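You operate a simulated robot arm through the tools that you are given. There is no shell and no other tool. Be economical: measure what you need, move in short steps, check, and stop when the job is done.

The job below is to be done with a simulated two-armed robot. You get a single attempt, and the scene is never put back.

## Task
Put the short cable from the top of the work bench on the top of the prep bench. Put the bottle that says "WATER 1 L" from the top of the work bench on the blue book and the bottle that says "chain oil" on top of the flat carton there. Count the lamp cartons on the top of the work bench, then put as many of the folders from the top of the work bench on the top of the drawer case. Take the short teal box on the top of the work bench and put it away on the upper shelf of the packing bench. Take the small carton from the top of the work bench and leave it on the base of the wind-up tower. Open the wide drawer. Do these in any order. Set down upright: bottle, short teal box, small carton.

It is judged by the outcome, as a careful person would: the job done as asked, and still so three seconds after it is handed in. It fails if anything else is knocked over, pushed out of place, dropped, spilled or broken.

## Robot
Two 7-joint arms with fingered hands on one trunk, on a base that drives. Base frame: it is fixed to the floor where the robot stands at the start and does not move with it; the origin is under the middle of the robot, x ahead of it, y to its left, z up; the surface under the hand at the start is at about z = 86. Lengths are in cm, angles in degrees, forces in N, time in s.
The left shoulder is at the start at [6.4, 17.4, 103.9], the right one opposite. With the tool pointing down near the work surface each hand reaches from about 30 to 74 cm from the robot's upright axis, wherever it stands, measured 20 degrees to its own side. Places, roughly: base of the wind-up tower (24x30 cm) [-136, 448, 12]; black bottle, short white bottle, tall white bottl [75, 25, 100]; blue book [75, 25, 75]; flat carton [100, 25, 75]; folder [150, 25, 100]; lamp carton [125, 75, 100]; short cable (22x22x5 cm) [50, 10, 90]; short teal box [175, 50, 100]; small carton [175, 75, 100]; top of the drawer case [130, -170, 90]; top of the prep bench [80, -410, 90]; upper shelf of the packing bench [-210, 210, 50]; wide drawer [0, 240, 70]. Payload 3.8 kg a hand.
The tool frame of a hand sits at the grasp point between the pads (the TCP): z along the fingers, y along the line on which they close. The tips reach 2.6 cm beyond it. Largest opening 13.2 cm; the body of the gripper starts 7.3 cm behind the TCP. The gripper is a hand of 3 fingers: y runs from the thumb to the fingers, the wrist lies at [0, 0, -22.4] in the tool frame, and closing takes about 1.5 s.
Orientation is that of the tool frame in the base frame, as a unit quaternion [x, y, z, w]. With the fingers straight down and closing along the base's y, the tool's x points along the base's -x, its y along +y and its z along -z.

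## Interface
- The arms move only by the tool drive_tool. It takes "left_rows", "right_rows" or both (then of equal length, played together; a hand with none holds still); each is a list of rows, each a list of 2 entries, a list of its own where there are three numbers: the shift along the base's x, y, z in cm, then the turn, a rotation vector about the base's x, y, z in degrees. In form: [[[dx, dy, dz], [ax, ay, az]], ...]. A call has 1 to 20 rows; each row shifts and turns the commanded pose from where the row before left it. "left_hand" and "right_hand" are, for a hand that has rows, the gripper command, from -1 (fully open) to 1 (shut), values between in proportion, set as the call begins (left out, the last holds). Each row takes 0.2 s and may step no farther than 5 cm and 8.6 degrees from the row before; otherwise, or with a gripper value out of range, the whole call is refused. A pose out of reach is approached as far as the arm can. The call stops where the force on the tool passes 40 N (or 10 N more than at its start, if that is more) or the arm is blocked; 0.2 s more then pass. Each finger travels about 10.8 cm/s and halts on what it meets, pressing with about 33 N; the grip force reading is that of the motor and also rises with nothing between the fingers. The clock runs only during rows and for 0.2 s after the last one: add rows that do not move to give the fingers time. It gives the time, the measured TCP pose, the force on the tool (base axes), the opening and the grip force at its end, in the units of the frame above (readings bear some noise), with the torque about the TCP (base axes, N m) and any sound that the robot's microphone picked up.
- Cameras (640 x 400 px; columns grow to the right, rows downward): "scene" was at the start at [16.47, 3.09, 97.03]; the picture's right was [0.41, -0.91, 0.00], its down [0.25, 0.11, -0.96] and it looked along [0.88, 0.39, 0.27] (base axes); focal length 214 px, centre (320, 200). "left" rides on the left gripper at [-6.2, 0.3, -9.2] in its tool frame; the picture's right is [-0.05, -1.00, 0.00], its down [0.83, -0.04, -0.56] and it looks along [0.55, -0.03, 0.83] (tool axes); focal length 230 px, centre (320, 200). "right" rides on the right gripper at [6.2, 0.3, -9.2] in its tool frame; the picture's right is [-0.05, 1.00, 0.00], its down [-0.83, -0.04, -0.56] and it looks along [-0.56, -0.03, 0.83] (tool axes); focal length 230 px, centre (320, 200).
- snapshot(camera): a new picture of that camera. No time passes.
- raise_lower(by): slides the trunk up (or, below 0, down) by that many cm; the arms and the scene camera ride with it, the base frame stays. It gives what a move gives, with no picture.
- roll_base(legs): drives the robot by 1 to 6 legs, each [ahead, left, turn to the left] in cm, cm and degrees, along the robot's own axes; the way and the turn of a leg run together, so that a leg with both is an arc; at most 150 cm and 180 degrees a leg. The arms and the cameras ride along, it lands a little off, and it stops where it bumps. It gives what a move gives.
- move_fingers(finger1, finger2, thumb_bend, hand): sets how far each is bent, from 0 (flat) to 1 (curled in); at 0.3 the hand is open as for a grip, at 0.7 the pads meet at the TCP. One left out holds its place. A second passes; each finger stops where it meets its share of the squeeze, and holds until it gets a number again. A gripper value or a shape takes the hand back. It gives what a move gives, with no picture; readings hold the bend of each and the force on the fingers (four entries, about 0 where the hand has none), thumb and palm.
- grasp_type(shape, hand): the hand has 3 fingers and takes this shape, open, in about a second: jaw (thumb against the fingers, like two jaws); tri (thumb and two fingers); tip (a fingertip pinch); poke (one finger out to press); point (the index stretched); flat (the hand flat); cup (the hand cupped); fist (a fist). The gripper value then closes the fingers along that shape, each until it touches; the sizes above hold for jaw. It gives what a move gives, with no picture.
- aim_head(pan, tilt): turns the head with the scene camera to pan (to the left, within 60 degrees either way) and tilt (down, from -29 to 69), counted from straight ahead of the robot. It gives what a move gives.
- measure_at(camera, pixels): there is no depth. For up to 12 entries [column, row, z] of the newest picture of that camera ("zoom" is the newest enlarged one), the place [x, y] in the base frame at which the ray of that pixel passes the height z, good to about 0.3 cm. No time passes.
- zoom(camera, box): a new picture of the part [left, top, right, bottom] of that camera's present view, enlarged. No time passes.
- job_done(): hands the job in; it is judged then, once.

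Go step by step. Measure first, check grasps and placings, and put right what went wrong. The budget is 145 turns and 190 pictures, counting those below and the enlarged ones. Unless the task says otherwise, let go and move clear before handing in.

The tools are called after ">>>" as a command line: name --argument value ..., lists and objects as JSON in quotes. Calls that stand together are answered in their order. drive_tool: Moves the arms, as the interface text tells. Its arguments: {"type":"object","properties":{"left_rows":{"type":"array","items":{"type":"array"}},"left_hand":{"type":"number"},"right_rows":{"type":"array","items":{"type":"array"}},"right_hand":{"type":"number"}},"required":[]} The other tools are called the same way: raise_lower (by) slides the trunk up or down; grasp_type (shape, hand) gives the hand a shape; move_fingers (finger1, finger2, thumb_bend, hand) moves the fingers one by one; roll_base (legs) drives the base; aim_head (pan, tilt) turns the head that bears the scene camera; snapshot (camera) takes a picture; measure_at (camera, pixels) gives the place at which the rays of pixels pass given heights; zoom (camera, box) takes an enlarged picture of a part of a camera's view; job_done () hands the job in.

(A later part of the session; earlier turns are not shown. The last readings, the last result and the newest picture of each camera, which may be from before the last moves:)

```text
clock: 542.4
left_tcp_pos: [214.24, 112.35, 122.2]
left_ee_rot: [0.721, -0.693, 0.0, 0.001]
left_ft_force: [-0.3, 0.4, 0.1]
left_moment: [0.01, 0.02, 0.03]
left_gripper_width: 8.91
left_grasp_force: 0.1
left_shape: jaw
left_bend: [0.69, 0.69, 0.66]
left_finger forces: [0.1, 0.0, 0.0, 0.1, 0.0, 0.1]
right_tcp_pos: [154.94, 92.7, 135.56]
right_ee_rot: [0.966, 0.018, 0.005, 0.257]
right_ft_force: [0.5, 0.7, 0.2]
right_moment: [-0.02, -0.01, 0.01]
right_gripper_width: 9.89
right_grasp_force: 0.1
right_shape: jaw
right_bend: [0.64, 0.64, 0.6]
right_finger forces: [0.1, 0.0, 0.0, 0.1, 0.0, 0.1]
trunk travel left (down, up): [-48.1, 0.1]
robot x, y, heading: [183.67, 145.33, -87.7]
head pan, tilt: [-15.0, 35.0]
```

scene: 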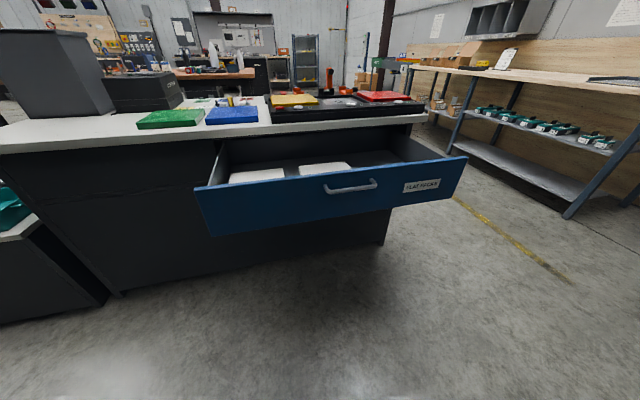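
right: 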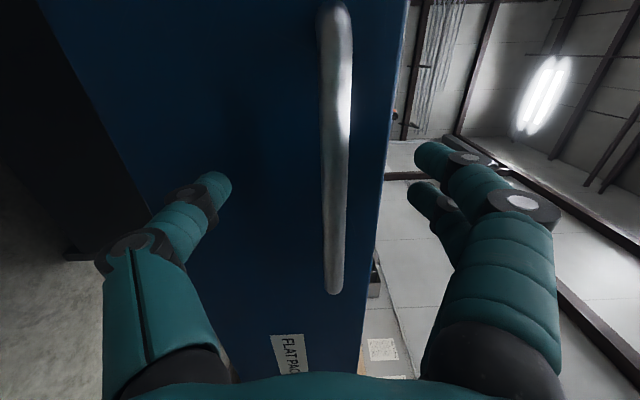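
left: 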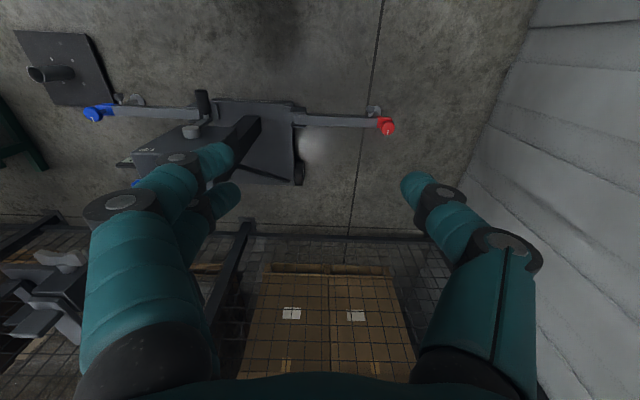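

The drawer stands open with its contents. Now roll into position for the teal box and finish turning the tool vertical.

>>> roll_base --legs '[[37, 27, -2]]'

>>> drive_tool --right_rows '[[[0, 0, -4], [6, 0, 0]], [[0, 0, -4], [6, 0, 0]], [[0, 0, -4], [6, 0, 0]], [[0, 0, -4], [6, 0, 0]], [[0, 0, -4], [6, 0, 0]]]'

>>> snapshot --camera "right"

>>> aim_head --pan -15 --tilt 35

>>> snapshot --camera "scene"

```text
clock: 545.3
left_tcp_pos: [240.1, 73.95, 122.19]
left_ee_rot: [-0.706, 0.709, -0.001, -0.002]
left_ft_force: [-0.2, 0.5, 0.2]
left_moment: [0.01, -0.01, 0.01]
left_gripper_width: 8.93
left_grasp_force: 0.0
left_shape: jaw
left_bend: [0.69, 0.69, 0.66]
left_finger forces: [0.0, 0.1, 0.0, 0.0, 0.1, 0.0]
right_tcp_pos: [180.09, 56.91, 135.59]
right_ee_rot: [0.966, -0.003, -0.001, 0.257]
right_ft_force: [0.4, 0.6, -0.1]
right_moment: [-0.02, 0.01, -0.01]
right_gripper_width: 9.89
right_grasp_force: 0.0
right_shape: jaw
right_bend: [0.64, 0.64, 0.6]
right_finger forces: [0.1, 0.0, 0.1, 0.0, 0.0, 0.0]
trunk travel left (down, up): [-48.1, 0.1]
robot x, y, heading: [210.84, 108.38, -90.2]
head pan, tilt: [-15.0, 35.0]
```

```text
clock: 546.5
left_tcp_pos: [240.17, 73.92, 122.23]
left_ee_rot: [-0.705, 0.709, 0.0, -0.002]
left_ft_force: [-0.5, -0.3, 1.1]
left_moment: [0.03, -0.01, 0.01]
left_gripper_width: 8.92
left_grasp_force: 0.0
left_shape: jaw
left_bend: [0.69, 0.69, 0.66]
left_finger forces: [0.0, 0.1, 0.0, 0.0, 0.0, 0.0]
right_tcp_pos: [175.94, 59.19, 116.27]
right_ee_rot: [1.0, -0.003, -0.001, -0.002]
right_ft_force: [0.7, -0.5, -0.3]
right_moment: [0.02, 0.01, -0.03]
right_gripper_width: 9.91
right_grasp_force: 0.0
right_shape: jaw
right_bend: [0.64, 0.64, 0.6]
right_finger forces: [0.0, 0.0, 0.0, 0.0, 0.0, 0.0]
right hand out of reach, approached as far as the arm can: row 1, 2, 3, 4, 5
trunk travel left (down, up): [-48.1, 0.1]
robot x, y, heading: [210.82, 108.1, -90.1]
head pan, tilt: [-15.0, 35.0]
```

```text
44 pictures are left
```

right: 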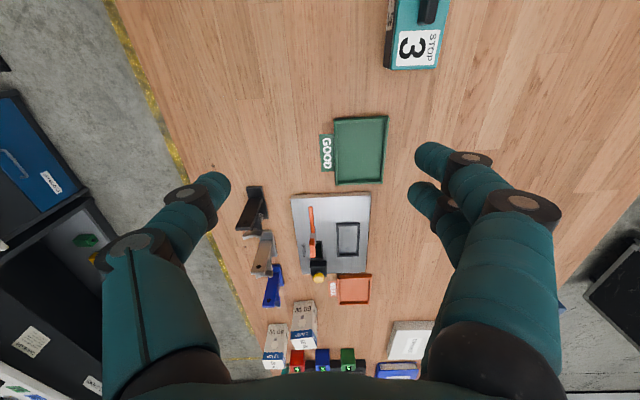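

```text
clock: 547.1
left_tcp_pos: [240.06, 73.98, 122.15]
left_ee_rot: [-0.705, 0.709, -0.001, -0.001]
left_ft_force: [0.1, -0.2, 0.1]
left_moment: [0.03, 0.0, 0.0]
left_gripper_width: 8.9
left_grasp_force: 0.0
left_shape: jaw
left_bend: [0.69, 0.69, 0.66]
left_finger forces: [0.0, 0.0, 0.0, 0.0, 0.0, 0.0]
right_tcp_pos: [175.89, 59.12, 116.3]
right_ee_rot: [1.0, -0.002, -0.001, -0.001]
right_ft_force: [-0.5, 0.5, 0.5]
right_moment: [-0.02, 0.0, 0.01]
right_gripper_width: 9.87
right_grasp_force: 0.0
right_shape: jaw
right_bend: [0.64, 0.64, 0.6]
right_finger forces: [0.2, 0.1, 0.0, 0.1, 0.0, 0.1]
trunk travel left (down, up): [-48.1, 0.1]
robot x, y, heading: [210.77, 108.18, -90.4]
head pan, tilt: [-15.0, 35.0]
```

```text
43 pictures are left
```

scene: 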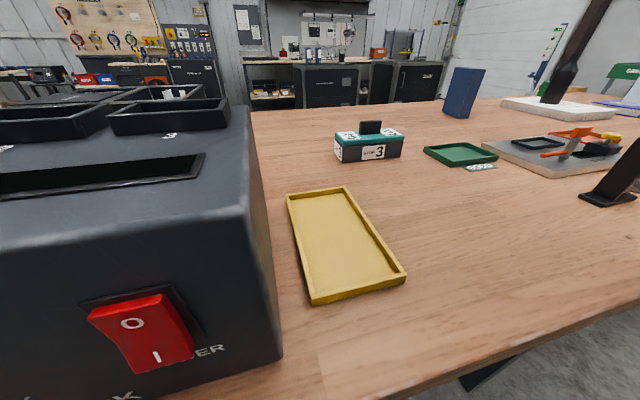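

The tool is vertical (closing along y) but at its inward limit; shift the base 9 cm toward +x, then bring the hand forward and down over the box.

>>> roll_base --legs '[[1.5, 10, 0]]'

>>> drive_tool --right_rows '[[[0, -2, -2.5], [0, 0, 0]], [[0, -2, -2.5], [0, 0, 0]], [[0, -2, -2.5], [0, 0, 0]], [[0, -2, -2.5], [0, 0, 0]], [[0, -2, 0], [0, 0, 0]]]'

>>> snapshot --camera "right"

>>> zoom --camera "scene" --box '[280, 60, 480, 200]'

```text
clock: 548.6
left_tcp_pos: [250.08, 72.48, 122.16]
left_ee_rot: [-0.705, 0.71, -0.002, -0.001]
left_ft_force: [-0.2, -0.6, 0.1]
left_moment: [0.0, -0.03, -0.01]
left_gripper_width: 8.94
left_grasp_force: 0.1
left_shape: jaw
left_bend: [0.69, 0.69, 0.66]
left_finger forces: [0.1, 0.0, 0.1, 0.0, 0.1, 0.1]
right_tcp_pos: [185.71, 57.8, 116.38]
right_ee_rot: [1.0, -0.004, -0.001, 0.0]
right_ft_force: [1.0, 0.5, -0.2]
right_moment: [0.01, 0.02, 0.03]
right_gripper_width: 9.9
right_grasp_force: 0.0
right_shape: jaw
right_bend: [0.64, 0.64, 0.6]
right_finger forces: [0.0, 0.0, 0.1, 0.0, 0.0, 0.1]
trunk travel left (down, up): [-48.1, 0.1]
robot x, y, heading: [221.01, 106.52, -90.5]
head pan, tilt: [-15.0, 35.0]
```

```text
clock: 549.8
left_tcp_pos: [250.13, 72.32, 122.2]
left_ee_rot: [-0.705, 0.709, 0.0, -0.002]
left_ft_force: [0.6, 0.4, 1.0]
left_moment: [-0.01, 0.02, -0.04]
left_gripper_width: 8.9
left_grasp_force: 0.1
left_shape: jaw
left_bend: [0.69, 0.69, 0.66]
left_finger forces: [0.0, 0.0, 0.0, 0.0, 0.1, 0.0]
right_tcp_pos: [183.53, 56.59, 106.38]
right_ee_rot: [1.0, -0.003, -0.002, 0.0]
right_ft_force: [0.6, -0.8, -0.5]
right_moment: [0.03, 0.01, 0.0]
right_gripper_width: 9.88
right_grasp_force: 0.0
right_shape: jaw
right_bend: [0.64, 0.64, 0.6]
right_finger forces: [0.0, 0.0, 0.1, 0.1, 0.1, 0.0]
right hand out of reach, approached as far as the arm can: row 1, 2, 3, 4, 5
trunk travel left (down, up): [-48.1, 0.1]
robot x, y, heading: [220.94, 106.36, -90.2]
head pan, tilt: [-15.0, 35.0]
```

```text
42 pictures are left
```

right: 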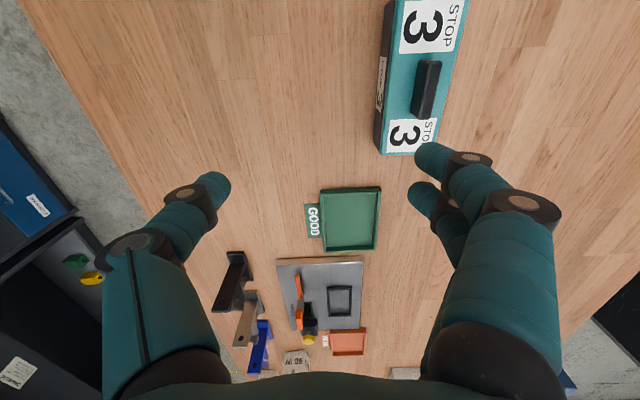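

```text
2.86 times, centred on (380, 130) of scene
```

zoom: 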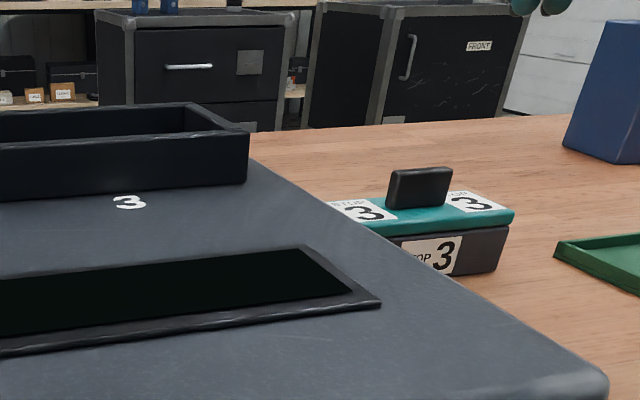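

The hand stops 7 cm short in y. Its reach is better out to the side, so I'll raise the hand, turn the base 20° left, re-align the tool, and come over the box from there.

>>> drive_tool --right_rows '[[[-1, 1, 4], [0, 0, 0]], [[-1, 1, 4], [0, 0, 0]], [[-1, 1, 4], [0, 0, 0]]]'

>>> roll_base --legs '[[0, 0, 20]]'

>>> drive_tool --right_rows '[[[-3.5, 0, 0], [0, 0, -7]], [[-3.5, 0, 0], [0, 0, -7]], [[-3.5, 0, 0], [0, 0, -6]], [[-3, 0, 0], [0, 0, 0]], [[0, 0, -4], [0, 0, 0]], [[0, 0, -4], [0, 0, 0]], [[0, 0, -3], [0, 0, 0]]]'

>>> snapshot --camera "right"

```text
clock: 550.6
left_tcp_pos: [250.03, 72.51, 122.11]
left_ee_rot: [-0.705, 0.71, -0.001, -0.002]
left_ft_force: [0.1, 0.9, -0.4]
left_moment: [0.01, 0.01, 0.0]
left_gripper_width: 8.94
left_grasp_force: 0.1
left_shape: jaw
left_bend: [0.69, 0.69, 0.66]
left_finger forces: [0.0, 0.0, 0.0, 0.1, 0.1, 0.1]
right_tcp_pos: [180.54, 59.52, 118.31]
right_ee_rot: [1.0, -0.003, -0.001, 0.0]
right_ft_force: [-0.4, 0.4, -0.2]
right_moment: [-0.05, 0.01, 0.03]
right_gripper_width: 9.89
right_grasp_force: 0.1
right_shape: jaw
right_bend: [0.64, 0.64, 0.6]
right_finger forces: [0.1, 0.1, 0.1, 0.1, 0.0, 0.1]
trunk travel left (down, up): [-48.1, 0.1]
robot x, y, heading: [220.86, 106.51, -90.1]
head pan, tilt: [-15.0, 35.0]
```

```text
clock: 552.1
left_tcp_pos: [259.95, 84.35, 122.27]
left_ee_rot: [0.817, -0.577, 0.001, 0.001]
left_ft_force: [0.4, -0.7, 0.7]
left_moment: [0.04, 0.0, 0.01]
left_gripper_width: 8.92
left_grasp_force: 0.1
left_shape: jaw
left_bend: [0.69, 0.69, 0.66]
left_finger forces: [0.1, 0.0, 0.0, 0.0, 0.1, 0.0]
right_tcp_pos: [199.1, 48.62, 118.32]
right_ee_rot: [0.986, 0.169, -0.001, 0.0]
right_ft_force: [0.3, 0.3, -0.4]
right_moment: [-0.02, 0.02, 0.0]
right_gripper_width: 9.87
right_grasp_force: 0.1
right_shape: jaw
right_bend: [0.64, 0.64, 0.6]
right_finger forces: [0.0, 0.1, 0.0, 0.0, 0.0, 0.0]
trunk travel left (down, up): [-48.1, 0.1]
robot x, y, heading: [221.12, 106.74, -70.4]
head pan, tilt: [-15.0, 35.0]
```

```text
clock: 553.7
left_tcp_pos: [260.02, 84.41, 121.99]
left_ee_rot: [0.817, -0.577, 0.0, 0.001]
left_ft_force: [0.6, 0.6, 1.4]
left_moment: [-0.02, 0.04, -0.03]
left_gripper_width: 8.93
left_grasp_force: 0.1
left_shape: jaw
left_bend: [0.69, 0.69, 0.66]
left_finger forces: [0.0, 0.0, 0.1, 0.0, 0.0, 0.1]
right_tcp_pos: [185.6, 48.52, 107.19]
right_ee_rot: [1.0, -0.004, -0.001, -0.001]
right_ft_force: [-0.1, -0.2, -0.3]
right_moment: [-0.01, 0.05, -0.01]
right_gripper_width: 9.9
right_grasp_force: 0.0
right_shape: jaw
right_bend: [0.64, 0.64, 0.6]
right_finger forces: [0.0, 0.0, 0.0, 0.0, 0.0, 0.1]
trunk travel left (down, up): [-48.1, 0.1]
robot x, y, heading: [220.75, 106.49, -70.3]
head pan, tilt: [-15.0, 35.0]
```

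```text
40 pictures are left
```

right: 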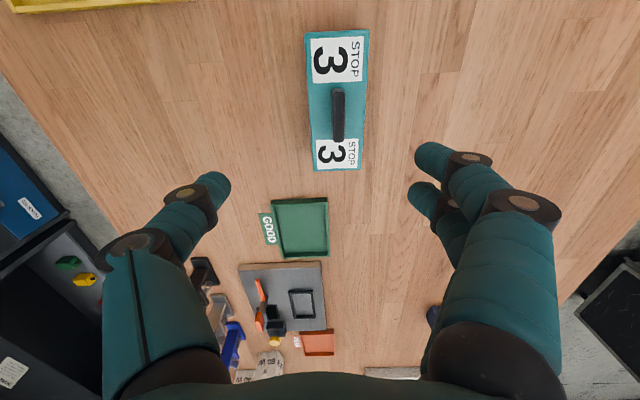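

Now the box lies under the hand. Measuring its top corners.

>>> measure_at --camera "right" --pixels '[[306, 33, 91.5], [369, 30, 91.5], [313, 171, 91.5], [360, 169, 91.5], [338, 90, 94.5], [338, 140, 94.5]]'

```text
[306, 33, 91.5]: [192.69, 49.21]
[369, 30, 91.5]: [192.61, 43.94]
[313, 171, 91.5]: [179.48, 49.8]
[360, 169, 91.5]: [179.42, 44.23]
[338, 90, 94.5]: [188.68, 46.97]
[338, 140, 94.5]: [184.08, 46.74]
```

Box centre (186.0, 46.8), 5.4 cm deep. Descend to z≈89.5, grip, and lift.

>>> drive_tool --right_rows '[[[0.4, -1.7, -4], [0, 0, 0]], [[0, 0, -4.5], [0, 0, 0]], [[0, 0, -4.5], [0, 0, 0]], [[0, 0, -4.5], [0, 0, 0]]]'

>>> drive_tool --right_rows '[[[0, 0, 0], [0, 0, 0]], [[0, 0, 0], [0, 0, 0]], [[0, 0, 0], [0, 0, 0]], [[0, 0, 0], [0, 0, 0]], [[0, 0, 0], [0, 0, 0]], [[0, 0, 0], [0, 0, 0]]]' --right_hand 1

>>> drive_tool --right_rows '[[[0, 0, 1.5], [0, 0, 0]], [[0, 0, 3], [0, 0, 0]], [[0, 0, 4], [0, 0, 0]], [[0, 0, 4], [0, 0, 0]], [[0, 0, 4], [0, 0, 0]], [[-1, 1, 4], [0, 0, 0]]]'

>>> snapshot --camera "right"

```text
clock: 554.7
left_tcp_pos: [260.12, 84.44, 122.13]
left_ee_rot: [0.816, -0.577, 0.001, 0.001]
left_ft_force: [0.4, 0.0, 0.1]
left_moment: [0.04, -0.02, -0.04]
left_gripper_width: 8.91
left_grasp_force: 0.2
left_shape: jaw
left_bend: [0.69, 0.69, 0.66]
left_finger forces: [0.0, 0.0, 0.1, 0.1, 0.1, 0.0]
right_tcp_pos: [185.86, 47.37, 90.15]
right_ee_rot: [1.0, -0.004, -0.001, 0.001]
right_ft_force: [-0.1, 0.4, -0.7]
right_moment: [0.0, -0.04, 0.02]
right_gripper_width: 9.89
right_grasp_force: 0.0
right_shape: jaw
right_bend: [0.64, 0.64, 0.6]
right_finger forces: [0.0, 0.0, 0.0, 0.1, 0.0, 0.0]
right hand out of reach, approached as far as the arm can: row 4
trunk travel left (down, up): [-48.1, 0.1]
robot x, y, heading: [220.47, 106.2, -70.4]
head pan, tilt: [-15.0, 35.0]
```

```text
clock: 556.1
left_tcp_pos: [259.99, 84.45, 122.08]
left_ee_rot: [0.817, -0.577, 0.001, 0.0]
left_ft_force: [-1.3, -0.5, -0.6]
left_moment: [0.03, 0.03, -0.01]
left_gripper_width: 8.91
left_grasp_force: 0.0
left_shape: jaw
left_bend: [0.69, 0.69, 0.66]
left_finger forces: [0.1, 0.0, 0.0, 0.0, 0.0, 0.0]
right_tcp_pos: [185.89, 47.46, 90.13]
right_ee_rot: [1.0, -0.004, 0.0, -0.002]
right_ft_force: [0.0, 0.1, 1.0]
right_moment: [0.01, -0.02, 0.0]
right_gripper_width: 5.36
right_grasp_force: 32.6
right_shape: jaw
right_bend: [0.72, 0.72, 0.7]
right_finger forces: [15.1, 15.1, 0.0, 0.0, 30.0, 0.1]
trunk travel left (down, up): [-48.1, 0.1]
robot x, y, heading: [220.5, 106.69, -70.5]
head pan, tilt: [-15.0, 35.0]
```

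```text
clock: 557.5
left_tcp_pos: [259.86, 84.52, 122.22]
left_ee_rot: [0.817, -0.577, 0.001, 0.002]
left_ft_force: [0.1, 0.8, 0.2]
left_moment: [-0.03, 0.01, -0.03]
left_gripper_width: 8.94
left_grasp_force: 0.2
left_shape: jaw
left_bend: [0.69, 0.69, 0.66]
left_finger forces: [0.0, 0.0, 0.1, 0.1, 0.0, 0.0]
right_tcp_pos: [184.78, 48.59, 110.95]
right_ee_rot: [1.0, -0.005, -0.001, -0.001]
right_ft_force: [0.5, -0.4, -2.9]
right_moment: [0.0, 0.0, 0.01]
right_gripper_width: 5.33
right_grasp_force: 33.3
right_shape: jaw
right_bend: [0.72, 0.72, 0.7]
right_finger forces: [14.9, 15.1, 0.0, 0.1, 30.0, 0.0]
trunk travel left (down, up): [-48.1, 0.1]
robot x, y, heading: [220.94, 106.46, -70.2]
head pan, tilt: [-15.0, 35.0]
```

```text
39 pictures are left
```

right: 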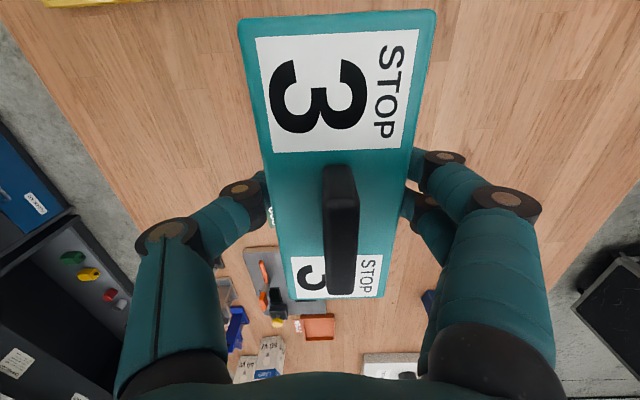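

The teal box is held (2.9 N). I'll back off, turn right 90°, and drive along the aisle toward the packing bench, then look at its upper shelf.

>>> roll_base --legs '[[-42, -7, 0], [0, 0, -90], [141, -51.3, 0], [141, -51.3, 0]]'

>>> aim_head --pan -50 --tilt 20

>>> snapshot --camera "scene"

```text
refused: leg 3 is longer than a leg can be; nothing moved
```

```text
clock: 558.5
left_tcp_pos: [259.93, 84.41, 122.2]
left_ee_rot: [0.816, -0.578, 0.0, 0.002]
left_ft_force: [0.0, 0.2, -0.1]
left_moment: [0.04, 0.03, -0.01]
left_gripper_width: 8.94
left_grasp_force: 0.1
left_shape: jaw
left_bend: [0.69, 0.69, 0.66]
left_finger forces: [0.1, 0.1, 0.1, 0.0, 0.1, 0.0]
right_tcp_pos: [184.85, 48.48, 110.69]
right_ee_rot: [1.0, -0.004, 0.0, 0.0]
right_ft_force: [-0.4, -0.2, -3.2]
right_moment: [0.02, -0.02, -0.02]
right_gripper_width: 5.34
right_grasp_force: 33.3
right_shape: jaw
right_bend: [0.72, 0.72, 0.7]
right_finger forces: [14.9, 15.2, 0.0, 0.0, 30.0, 0.1]
trunk travel left (down, up): [-48.1, 0.1]
robot x, y, heading: [220.87, 106.6, -70.6]
head pan, tilt: [-50.0, 20.0]
```

```text
38 pictures are left
```

scene: 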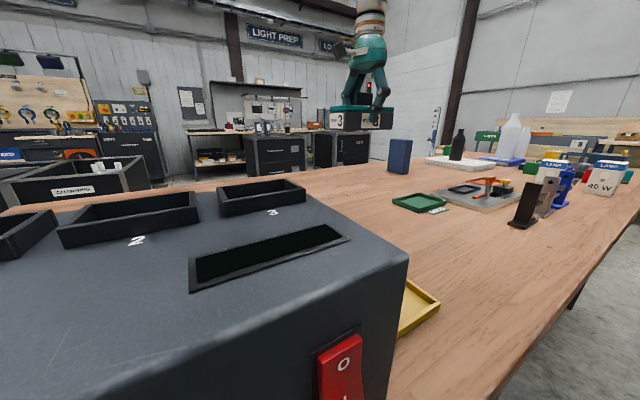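

A leg was slightly over 150 cm; shortening the legs.

>>> roll_base --legs '[[-42, -7, 0], [0, 0, -90], [135, -49, 0], [135, -49, 0]]'

>>> aim_head --pan -45 --tilt 22

>>> snapshot --camera "scene"

```text
clock: 578.3
left_tcp_pos: [-106.61, 109.6, 122.19]
left_ee_rot: [-0.161, 0.987, 0.001, -0.002]
left_ft_force: [-0.2, -0.6, -0.3]
left_moment: [-0.03, 0.0, 0.05]
left_gripper_width: 8.91
left_grasp_force: 0.2
left_shape: jaw
left_bend: [0.69, 0.69, 0.66]
left_finger forces: [0.0, 0.0, 0.0, 0.0, 0.1, 0.0]
right_tcp_pos: [-141.42, 185.28, 110.76]
right_ee_rot: [-0.699, 0.715, 0.001, 0.0]
right_ft_force: [0.5, -0.4, -3.3]
right_moment: [0.0, -0.04, -0.01]
right_gripper_width: 5.28
right_grasp_force: 32.9
right_shape: jaw
right_bend: [0.72, 0.72, 0.7]
right_finger forces: [14.9, 14.9, 0.0, 0.0, 29.7, 0.0]
trunk travel left (down, up): [-48.1, 0.1]
robot x, y, heading: [-83.95, 148.04, -161.5]
head pan, tilt: [-50.0, 20.0]
```

```text
clock: 578.9
left_tcp_pos: [-106.71, 109.51, 122.07]
left_ee_rot: [-0.162, 0.987, 0.001, -0.002]
left_ft_force: [-0.4, 0.0, -0.3]
left_moment: [-0.01, -0.02, -0.03]
left_gripper_width: 8.93
left_grasp_force: 0.0
left_shape: jaw
left_bend: [0.69, 0.69, 0.66]
left_finger forces: [0.1, 0.1, 0.0, 0.0, 0.0, 0.0]
right_tcp_pos: [-141.32, 185.26, 110.79]
right_ee_rot: [-0.699, 0.715, 0.0, 0.0]
right_ft_force: [0.0, 0.3, -2.9]
right_moment: [0.03, 0.0, 0.02]
right_gripper_width: 5.31
right_grasp_force: 32.8
right_shape: jaw
right_bend: [0.72, 0.72, 0.7]
right_finger forces: [14.8, 14.9, 0.0, 0.0, 29.7, 0.0]
trunk travel left (down, up): [-48.1, 0.1]
robot x, y, heading: [-83.82, 148.47, -161.2]
head pan, tilt: [-45.0, 22.0]
```

```text
37 pictures are left
```

scene: 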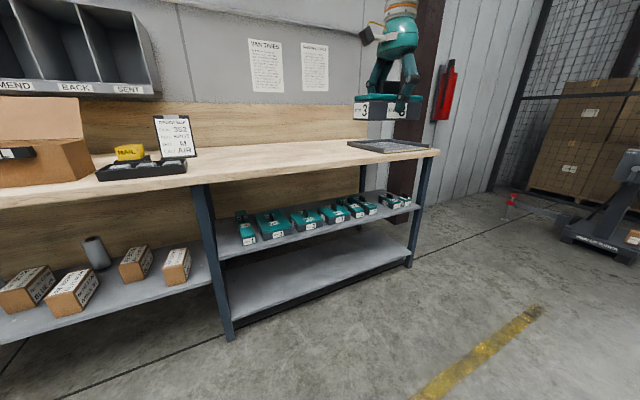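

The upper shelf with numbered teal boxes is at (240–415, 195–245). Zoom to find the free gap.

>>> zoom --camera "scene" --box '[200, 170, 440, 280]'

>>> measure_at --camera "scene" --pixels '[[243, 245, 50], [287, 237, 50], [310, 230, 50], [345, 220, 50], [375, 213, 50], [388, 208, 50], [220, 258, 50], [412, 212, 50], [436, 153, 88], [208, 180, 88], [240, 222, 50]]'

```text
2.67 times, centred on (320, 225) of scene
```

zoom: 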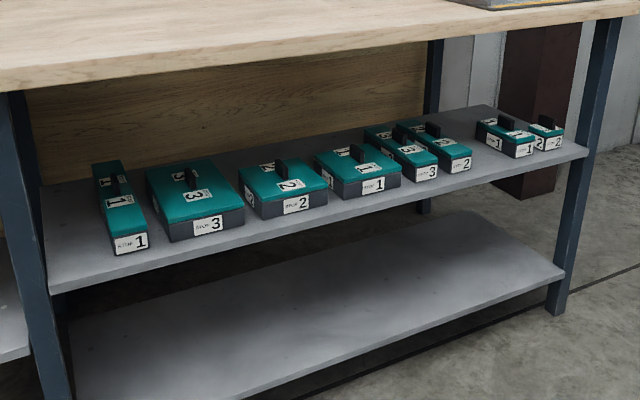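

```text
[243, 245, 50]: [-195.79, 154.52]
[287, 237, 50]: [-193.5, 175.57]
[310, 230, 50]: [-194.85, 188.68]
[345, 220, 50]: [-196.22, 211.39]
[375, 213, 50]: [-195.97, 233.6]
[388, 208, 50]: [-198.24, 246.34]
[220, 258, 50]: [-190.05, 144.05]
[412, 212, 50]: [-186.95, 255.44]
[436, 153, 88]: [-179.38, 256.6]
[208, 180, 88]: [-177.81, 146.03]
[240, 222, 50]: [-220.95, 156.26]
```

The shelf's free strip is at its right end in front of the small boxes (x≈−192, y≈240–253), but a vertical wrist won't fit under the table top. I'll first set the box on the free table top and regrasp it with the tool tilted sideways.

>>> measure_at --camera "zoom" --pixels '[[20, 92, 80], [20, 92, 84], [540, 28, 80], [540, 28, 84], [490, 152, 50], [530, 158, 50], [580, 155, 50], [440, 178, 50], [300, 245, 50]]'

>>> roll_base --legs '[[48, -16, 0]]'

>>> drive_tool --right_rows '[[[0, 0, -4], [0, 0, 0]], [[0, 0, -4], [0, 0, 0]], [[0, 0, -4], [0, 0, 0]], [[0, 0, -2.5], [0, 0, 0]]]'

>>> snapshot --camera "right"

>>> snapshot --camera "scene"

```text
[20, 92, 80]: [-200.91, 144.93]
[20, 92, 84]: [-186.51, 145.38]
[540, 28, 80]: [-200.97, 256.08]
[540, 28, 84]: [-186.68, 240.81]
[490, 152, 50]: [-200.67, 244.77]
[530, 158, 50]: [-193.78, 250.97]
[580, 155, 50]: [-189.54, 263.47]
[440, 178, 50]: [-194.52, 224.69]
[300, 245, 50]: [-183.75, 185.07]
```

```text
clock: 581.9
left_tcp_pos: [-157.51, 109.0, 122.28]
left_ee_rot: [-0.162, 0.987, 0.0, -0.002]
left_ft_force: [0.6, 0.6, 0.5]
left_moment: [0.03, -0.03, 0.01]
left_gripper_width: 8.92
left_grasp_force: 0.0
left_shape: jaw
left_bend: [0.69, 0.69, 0.66]
left_finger forces: [0.0, 0.0, 0.0, 0.0, 0.0, 0.0]
right_tcp_pos: [-192.4, 184.7, 110.82]
right_ee_rot: [-0.699, 0.715, 0.0, 0.002]
right_ft_force: [0.1, 0.3, -3.1]
right_moment: [-0.02, -0.02, -0.03]
right_gripper_width: 5.29
right_grasp_force: 33.4
right_shape: jaw
right_bend: [0.72, 0.72, 0.7]
right_finger forces: [14.9, 14.9, 0.0, 0.1, 29.6, 0.1]
trunk travel left (down, up): [-48.1, 0.1]
robot x, y, heading: [-134.74, 147.75, -161.3]
head pan, tilt: [-45.0, 22.0]
```

```text
clock: 582.9
left_tcp_pos: [-157.45, 108.9, 122.05]
left_ee_rot: [-0.163, 0.987, 0.0, 0.0]
left_ft_force: [-0.2, -0.1, 0.0]
left_moment: [-0.03, 0.01, 0.01]
left_gripper_width: 8.93
left_grasp_force: 0.0
left_shape: jaw
left_bend: [0.69, 0.69, 0.66]
left_finger forces: [0.1, 0.1, 0.1, 0.0, 0.0, 0.0]
right_tcp_pos: [-192.39, 184.57, 96.22]
right_ee_rot: [-0.699, 0.715, -0.001, 0.001]
right_ft_force: [-0.7, -0.2, -3.2]
right_moment: [0.04, -0.05, 0.02]
right_gripper_width: 5.28
right_grasp_force: 33.3
right_shape: jaw
right_bend: [0.72, 0.72, 0.7]
right_finger forces: [14.7, 15.0, 0.0, 0.0, 29.8, 0.0]
trunk travel left (down, up): [-48.1, 0.1]
robot x, y, heading: [-134.88, 147.95, -161.3]
head pan, tilt: [-45.0, 22.0]
```

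```text
35 pictures are left
```

right: 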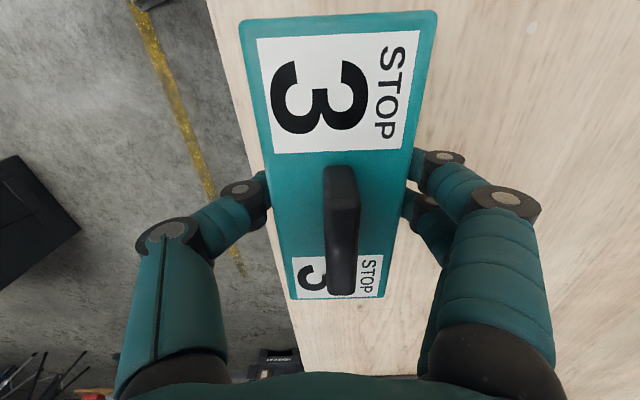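

```text
34 pictures are left
```

scene: 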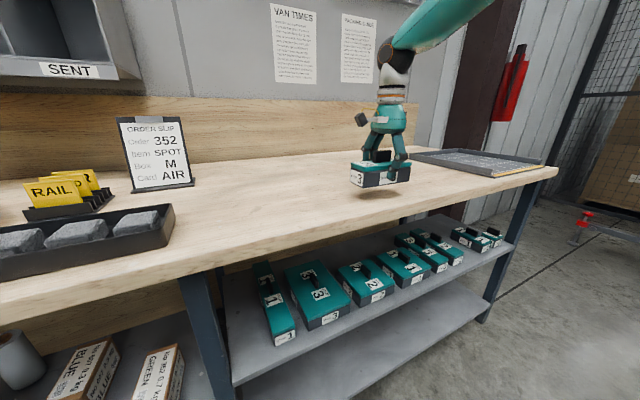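

Box is just inside the table's front edge. Shift 3 cm further in, lower to contact, release, and re-orient the tool (tilted about x) for the regrasp.

>>> drive_tool --right_rows '[[[-3, 0, -2], [0, 0, 0]], [[0, 0, -1], [0, 0, 0]], [[0, 0, -0.7], [0, 0, 0]], [[0, 0, -0.6], [0, 0, 0]], [[0, 0, -0.5], [0, 0, 0]], [[0, 0, -0.5], [0, 0, 0]], [[0, 0, -0.5], [0, 0, 0]], [[0, 0, -0.5], [0, 0, 0]], [[0, 0, -0.5], [0, 0, 0]]]'

>>> zoom --camera "scene" --box '[320, 100, 460, 230]'

```text
clock: 584.7
left_tcp_pos: [-157.21, 109.01, 122.29]
left_ee_rot: [-0.163, 0.987, 0.001, -0.003]
left_ft_force: [0.1, 0.4, 0.9]
left_moment: [0.0, 0.02, 0.01]
left_gripper_width: 8.93
left_grasp_force: 0.0
left_shape: jaw
left_bend: [0.69, 0.69, 0.66]
left_finger forces: [0.0, 0.1, 0.0, 0.0, 0.0, 0.1]
right_tcp_pos: [-194.48, 184.64, 91.89]
right_ee_rot: [-0.699, 0.715, 0.009, -0.01]
right_ft_force: [3.5, 1.3, 30.0]
right_moment: [0.07, 0.15, -0.02]
right_gripper_width: 5.52
right_grasp_force: 32.8
right_shape: jaw
right_bend: [0.73, 0.73, 0.72]
right_finger forces: [16.8, 17.0, 0.0, 0.0, 38.2, 0.0]
right hand out of reach, approached as far as the arm can: row 4, 6, 8
trunk travel left (down, up): [-48.1, 0.1]
robot x, y, heading: [-135.21, 147.86, -161.0]
head pan, tilt: [-45.0, 22.0]
stopped in row 9 (right hand): the force on the tool passed its limit at 42 N (the readings are from after the stop); the commanded pose is now the measured one
```

```text
3.08 times, centred on (390, 165) of scene
```

zoom: 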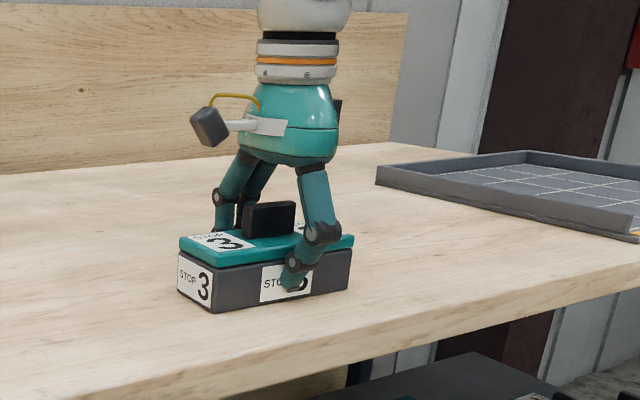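

Box rests on the table. Small spot check of the shelf suggests a 13 cm gap (y≈233–246), so the box should go in lengthwise. Release, then tilt the open hand 45° about the closing axis (wrist toward −y) and regrip.

>>> drive_tool --right_rows '[[[0, 0, 0.7], [0, 0, 0]], [[0, 0, 0], [0, 0, 0]], [[0, 0, 0], [0, 0, 0]], [[0, 0, 0], [0, 0, 0]]]' --right_hand -0.4

>>> drive_tool --right_rows '[[[0, 0, 0], [6.5, 0, 0]], [[0, 0, 0], [6.5, 0, 0]], [[0, 0, 0], [6.5, 0, 0]], [[0, 0, 0], [6.5, 0, 0]], [[0, 0, 0], [6.5, 0, 0]], [[0, 0, 0], [6.5, 0, 0]], [[0, 0, 0], [6.5, 0, 0]]]'

>>> zoom --camera "scene" --box '[320, 70, 480, 230]'

>>> snapshot --camera "right"

```text
clock: 585.7
left_tcp_pos: [-157.4, 109.18, 122.23]
left_ee_rot: [-0.162, 0.987, 0.001, -0.001]
left_ft_force: [-0.5, 0.3, -1.3]
left_moment: [0.03, -0.04, 0.01]
left_gripper_width: 8.9
left_grasp_force: 0.1
left_shape: jaw
left_bend: [0.69, 0.69, 0.66]
left_finger forces: [0.0, 0.1, 0.0, 0.0, 0.0, 0.1]
right_tcp_pos: [-194.42, 184.8, 91.94]
right_ee_rot: [-0.699, 0.715, 0.005, -0.005]
right_ft_force: [-0.4, 0.9, 0.6]
right_moment: [-0.03, 0.02, 0.02]
right_gripper_width: 9.22
right_grasp_force: 0.0
right_shape: jaw
right_bend: [0.68, 0.68, 0.64]
right_finger forces: [0.1, 0.1, 0.1, 0.1, 0.0, 0.1]
trunk travel left (down, up): [-48.1, 0.1]
robot x, y, heading: [-134.73, 148.32, -160.9]
head pan, tilt: [-45.0, 22.0]
```

```text
clock: 587.3
left_tcp_pos: [-157.35, 109.05, 122.22]
left_ee_rot: [-0.162, 0.987, 0.001, -0.002]
left_ft_force: [0.5, 0.2, 0.1]
left_moment: [0.03, 0.0, 0.02]
left_gripper_width: 8.92
left_grasp_force: 0.1
left_shape: jaw
left_bend: [0.69, 0.69, 0.66]
left_finger forces: [0.0, 0.1, 0.0, 0.0, 0.0, 0.0]
right_tcp_pos: [-189.61, 187.02, 95.95]
right_ee_rot: [-0.646, 0.658, 0.283, 0.264]
right_ft_force: [-0.2, -0.3, -0.1]
right_moment: [0.0, 0.01, 0.0]
right_gripper_width: 9.25
right_grasp_force: 0.0
right_shape: jaw
right_bend: [0.67, 0.67, 0.64]
right_finger forces: [0.0, 0.0, 0.1, 0.1, 0.0, 0.1]
right hand out of reach, approached as far as the arm can: row 3, 4, 5, 6, 7
trunk travel left (down, up): [-48.1, 0.1]
robot x, y, heading: [-134.92, 147.95, -161.2]
head pan, tilt: [-45.0, 22.0]
```

```text
2.50 times, centred on (400, 150) of scene
```

zoom: 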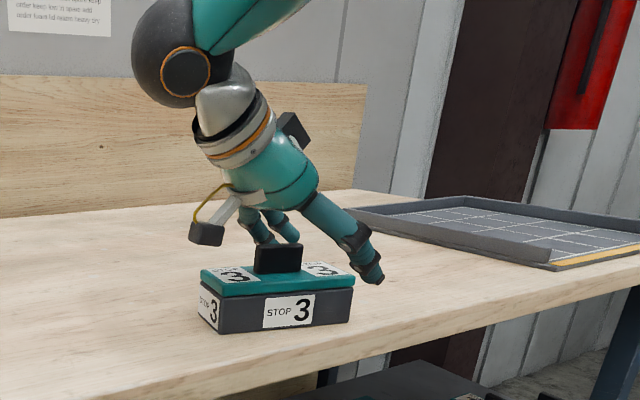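

```text
31 pictures are left
```

right: 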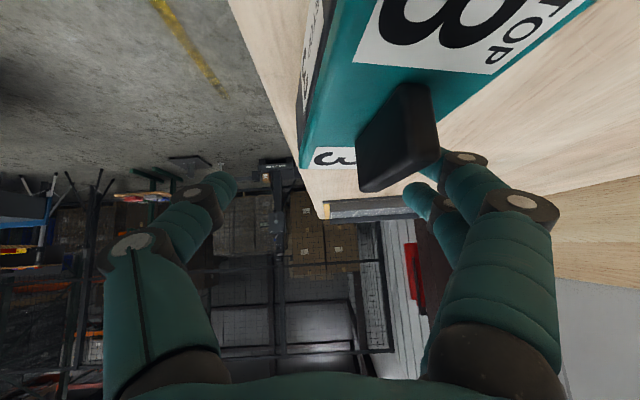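

The hand drifted to (−189.6, 187, 96) at its limit; the box stayed put. I'll correct with the base (5.5 cm ahead) and check before lowering.

>>> measure_at --camera "zoom" --pixels '[[218, 333, 88], [352, 318, 88], [200, 305, 88], [203, 270, 92.5], [354, 285, 92.5]]'

>>> roll_base --legs '[[5.5, 0.8, 0]]'

>>> snapshot --camera "right"

>>> zoom --camera "scene" --box '[320, 70, 480, 230]'

```text
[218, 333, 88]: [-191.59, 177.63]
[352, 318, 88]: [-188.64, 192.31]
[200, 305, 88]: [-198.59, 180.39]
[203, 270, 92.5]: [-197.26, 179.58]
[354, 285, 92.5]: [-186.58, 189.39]
```

```text
clock: 588.3
left_tcp_pos: [-162.27, 106.53, 122.3]
left_ee_rot: [-0.163, 0.987, 0.001, -0.002]
left_ft_force: [1.0, 0.1, -0.4]
left_moment: [0.04, 0.0, 0.02]
left_gripper_width: 8.92
left_grasp_force: 0.0
left_shape: jaw
left_bend: [0.69, 0.69, 0.66]
left_finger forces: [0.0, 0.1, 0.0, 0.1, 0.0, 0.0]
right_tcp_pos: [-194.43, 184.43, 95.96]
right_ee_rot: [-0.647, 0.658, 0.282, 0.263]
right_ft_force: [-0.6, -0.6, 0.7]
right_moment: [-0.05, 0.02, 0.0]
right_gripper_width: 9.27
right_grasp_force: 0.0
right_shape: jaw
right_bend: [0.67, 0.67, 0.64]
right_finger forces: [0.0, 0.0, 0.1, 0.0, 0.0, 0.0]
trunk travel left (down, up): [-48.1, 0.1]
robot x, y, heading: [-139.39, 145.44, -161.1]
head pan, tilt: [-45.0, 22.0]
```

```text
30 pictures are left
```

right: 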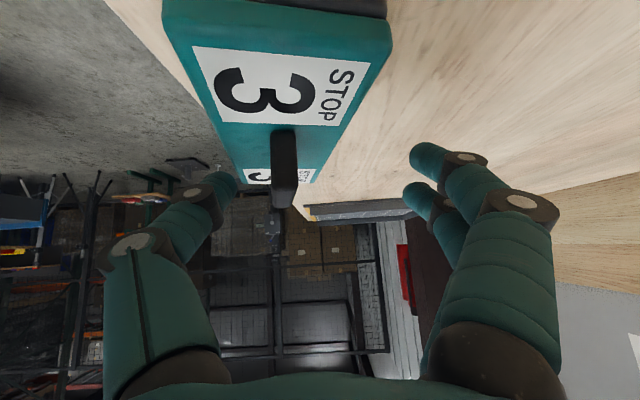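

```text
2.50 times, centred on (400, 150) of scene
```

zoom: 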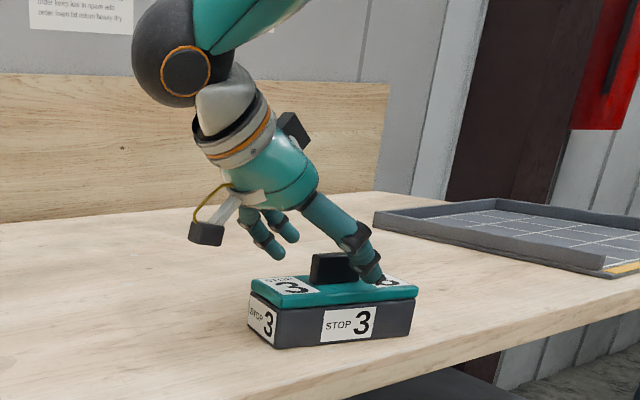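

The box had turned slightly (centre ≈ (−192.8, 185.5)). Nudge the hand +1.6/+1 cm, lower the trunk 4.2 cm, and check before closing.

>>> drive_tool --right_rows '[[[0.8, 0.5, 0], [0, 0, -5]], [[0.8, 0.5, 0], [0, 0, -5]]]'

>>> raise_lower --by -4.3

>>> snapshot --camera "right"

>>> zoom --camera "scene" --box '[320, 70, 480, 230]'

```text
clock: 588.9
left_tcp_pos: [-162.31, 106.29, 122.13]
left_ee_rot: [-0.162, 0.987, 0.0, -0.002]
left_ft_force: [-1.1, -0.1, -0.2]
left_moment: [-0.01, 0.01, 0.01]
left_gripper_width: 8.92
left_grasp_force: 0.0
left_shape: jaw
left_bend: [0.69, 0.69, 0.66]
left_finger forces: [0.0, 0.0, 0.0, 0.0, 0.0, 0.0]
right_tcp_pos: [-192.83, 185.4, 96.14]
right_ee_rot: [-0.587, 0.712, 0.257, 0.287]
right_ft_force: [0.6, -0.8, -0.2]
right_moment: [0.0, -0.01, 0.0]
right_gripper_width: 9.28
right_grasp_force: 0.1
right_shape: jaw
right_bend: [0.67, 0.67, 0.64]
right_finger forces: [0.0, 0.0, 0.0, 0.1, 0.0, 0.0]
right hand out of reach, approached as far as the arm can: row 2
trunk travel left (down, up): [-48.1, 0.1]
robot x, y, heading: [-139.78, 145.23, -161.2]
head pan, tilt: [-45.0, 22.0]
```

```text
clock: 589.7
left_tcp_pos: [-162.25, 106.53, 117.98]
left_ee_rot: [-0.163, 0.987, 0.0, -0.002]
left_ft_force: [0.2, 0.3, -0.4]
left_moment: [0.0, -0.02, 0.0]
left_gripper_width: 8.95
left_grasp_force: 0.0
left_shape: jaw
left_bend: [0.69, 0.69, 0.66]
left_finger forces: [0.0, 0.0, 0.0, 0.1, 0.0, 0.0]
right_tcp_pos: [-192.58, 185.53, 91.91]
right_ee_rot: [-0.587, 0.712, 0.258, 0.287]
right_ft_force: [-0.1, -0.8, 0.2]
right_moment: [-0.02, 0.0, 0.0]
right_gripper_width: 9.28
right_grasp_force: 0.0
right_shape: jaw
right_bend: [0.67, 0.67, 0.64]
right_finger forces: [0.0, 0.0, 0.0, 0.0, 0.1, 0.0]
trunk travel left (down, up): [-43.8, 4.4]
robot x, y, heading: [-139.88, 145.04, -161.0]
head pan, tilt: [-45.0, 22.0]
```

```text
28 pictures are left
```

right: 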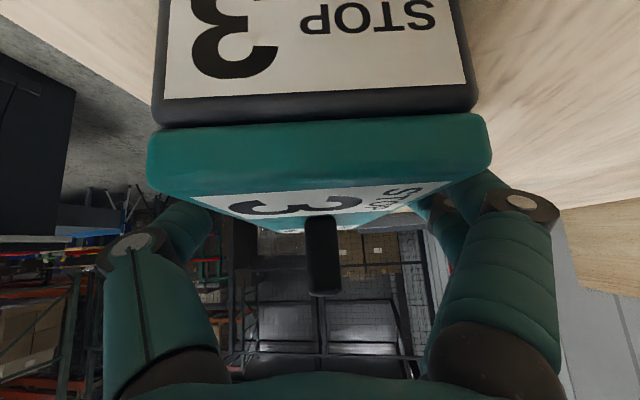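

```text
2.50 times, centred on (400, 150) of scene
```

zoom: 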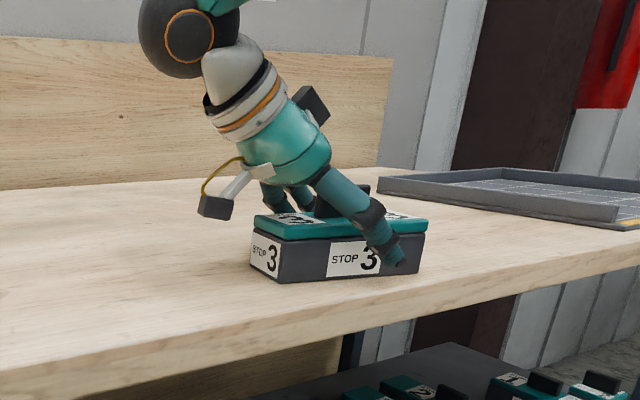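

Well aligned. Close, lift, back away from the table, then swing the tool so the box's long axis points into the shelf.

>>> drive_tool --right_rows '[[[0, 0, 0], [0, 0, 0]], [[0, 0, 0], [0, 0, 0]], [[0, 0, 0], [0, 0, 0]], [[0, 0, 0], [0, 0, 0]], [[0, 0, 0], [0, 0, 0]], [[0, 0, 0], [0, 0, 0]]]' --right_hand 1

>>> raise_lower --by 4.3

>>> roll_base --legs '[[-35, 12, 0]]'

>>> drive_tool --right_rows '[[[-1.5, -1.3, 0], [0, 0, 8.3]], [[-1.5, -1.3, 0], [0, 0, 8.3]], [[-1.5, -1.3, 0], [0, 0, 8.3]], [[-1.5, -1.3, 0], [0, 0, 8.3]], [[-1.5, -1.3, 0], [0, 0, 8.3]], [[-1.5, -1.3, 0], [0, 0, 8.3]], [[-1.5, -1.3, 0], [0, 0, 8.3]], [[-1.5, -1.3, 0], [0, 0, 8.3]], [[-1.5, -1.3, 0], [0, 0, 8.3]], [[-1.5, -1.3, 0], [0, 0, 8.3]], [[-1.5, -1.3, 0], [0, 0, 8.3]], [[-1.5, -1.3, 0], [0, 0, 8.3]]]'

>>> snapshot --camera "scene"

```text
clock: 591.1
left_tcp_pos: [-162.35, 106.57, 117.96]
left_ee_rot: [-0.162, 0.987, 0.0, -0.002]
left_ft_force: [-0.3, 0.0, 0.6]
left_moment: [0.01, 0.0, -0.02]
left_gripper_width: 8.9
left_grasp_force: 0.0
left_shape: jaw
left_bend: [0.69, 0.69, 0.66]
left_finger forces: [0.0, 0.0, 0.0, 0.0, 0.0, 0.0]
right_tcp_pos: [-192.6, 185.51, 91.88]
right_ee_rot: [-0.588, 0.711, 0.259, 0.287]
right_ft_force: [-0.3, 0.3, 0.3]
right_moment: [-0.05, -0.06, -0.03]
right_gripper_width: 5.34
right_grasp_force: 32.9
right_shape: jaw
right_bend: [0.73, 0.73, 0.7]
right_finger forces: [15.0, 15.0, 0.1, 0.0, 30.0, 0.1]
trunk travel left (down, up): [-43.8, 4.4]
robot x, y, heading: [-139.93, 145.71, -161.3]
head pan, tilt: [-45.0, 22.0]
```

```text
clock: 592.0
left_tcp_pos: [-162.59, 106.41, 122.07]
left_ee_rot: [-0.162, 0.987, 0.001, -0.001]
left_ft_force: [-0.4, 0.8, -0.7]
left_moment: [-0.01, -0.02, 0.03]
left_gripper_width: 8.92
left_grasp_force: 0.0
left_shape: jaw
left_bend: [0.69, 0.69, 0.66]
left_finger forces: [0.0, 0.1, 0.1, 0.0, 0.0, 0.0]
right_tcp_pos: [-192.72, 185.49, 96.05]
right_ee_rot: [-0.587, 0.712, 0.257, 0.288]
right_ft_force: [-0.6, -0.1, -3.7]
right_moment: [0.02, 0.01, -0.01]
right_gripper_width: 5.32
right_grasp_force: 33.7
right_shape: jaw
right_bend: [0.73, 0.74, 0.7]
right_finger forces: [15.2, 15.2, 0.0, 0.1, 30.2, 0.1]
trunk travel left (down, up): [-48.1, 0.1]
robot x, y, heading: [-139.9, 145.47, -161.1]
head pan, tilt: [-45.0, 22.0]
```

```text
clock: 594.3
left_tcp_pos: [-125.6, 106.64, 122.21]
left_ee_rot: [-0.164, 0.986, 0.001, -0.001]
left_ft_force: [0.1, -0.9, 0.2]
left_moment: [0.01, 0.04, 0.0]
left_gripper_width: 8.92
left_grasp_force: 0.0
left_shape: jaw
left_bend: [0.69, 0.69, 0.66]
left_finger forces: [0.0, 0.0, 0.0, 0.0, 0.1, 0.1]
right_tcp_pos: [-156.14, 185.56, 96.17]
right_ee_rot: [-0.589, 0.71, 0.259, 0.287]
right_ft_force: [-0.3, -0.3, -1.9]
right_moment: [-0.01, 0.03, -0.01]
right_gripper_width: 5.35
right_grasp_force: 32.8
right_shape: jaw
right_bend: [0.73, 0.74, 0.7]
right_finger forces: [15.1, 15.2, 0.0, 0.0, 30.3, 0.0]
trunk travel left (down, up): [-48.1, 0.1]
robot x, y, heading: [-102.86, 145.38, -160.7]
head pan, tilt: [-45.0, 22.0]
```

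```text
clock: 596.9
left_tcp_pos: [-125.55, 106.72, 122.12]
left_ee_rot: [-0.164, 0.986, 0.0, -0.002]
left_ft_force: [-0.2, 0.2, 0.1]
left_moment: [-0.04, -0.03, -0.02]
left_gripper_width: 8.92
left_grasp_force: 0.0
left_shape: jaw
left_bend: [0.69, 0.69, 0.66]
left_finger forces: [0.0, 0.1, 0.0, 0.0, 0.0, 0.0]
right_tcp_pos: [-174.17, 170.12, 96.26]
right_ee_rot: [0.923, -0.008, -0.385, 0.012]
right_ft_force: [0.0, 0.5, -3.5]
right_moment: [-0.02, 0.03, 0.01]
right_gripper_width: 5.32
right_grasp_force: 33.5
right_shape: jaw
right_bend: [0.73, 0.74, 0.7]
right_finger forces: [15.2, 15.2, 0.0, 0.0, 30.3, 0.0]
trunk travel left (down, up): [-48.1, 0.1]
robot x, y, heading: [-102.89, 145.72, -161.0]
head pan, tilt: [-45.0, 22.0]
```

```text
26 pictures are left
```

scene: 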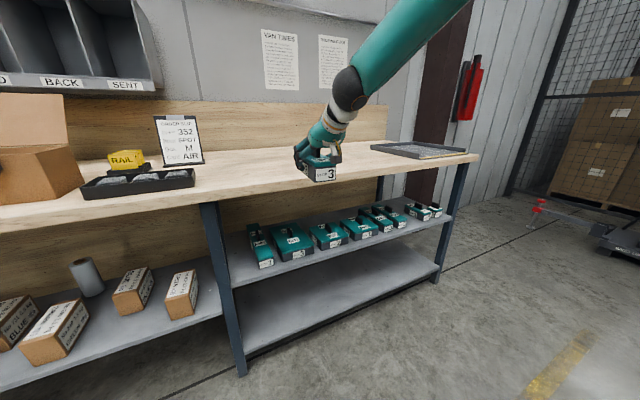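

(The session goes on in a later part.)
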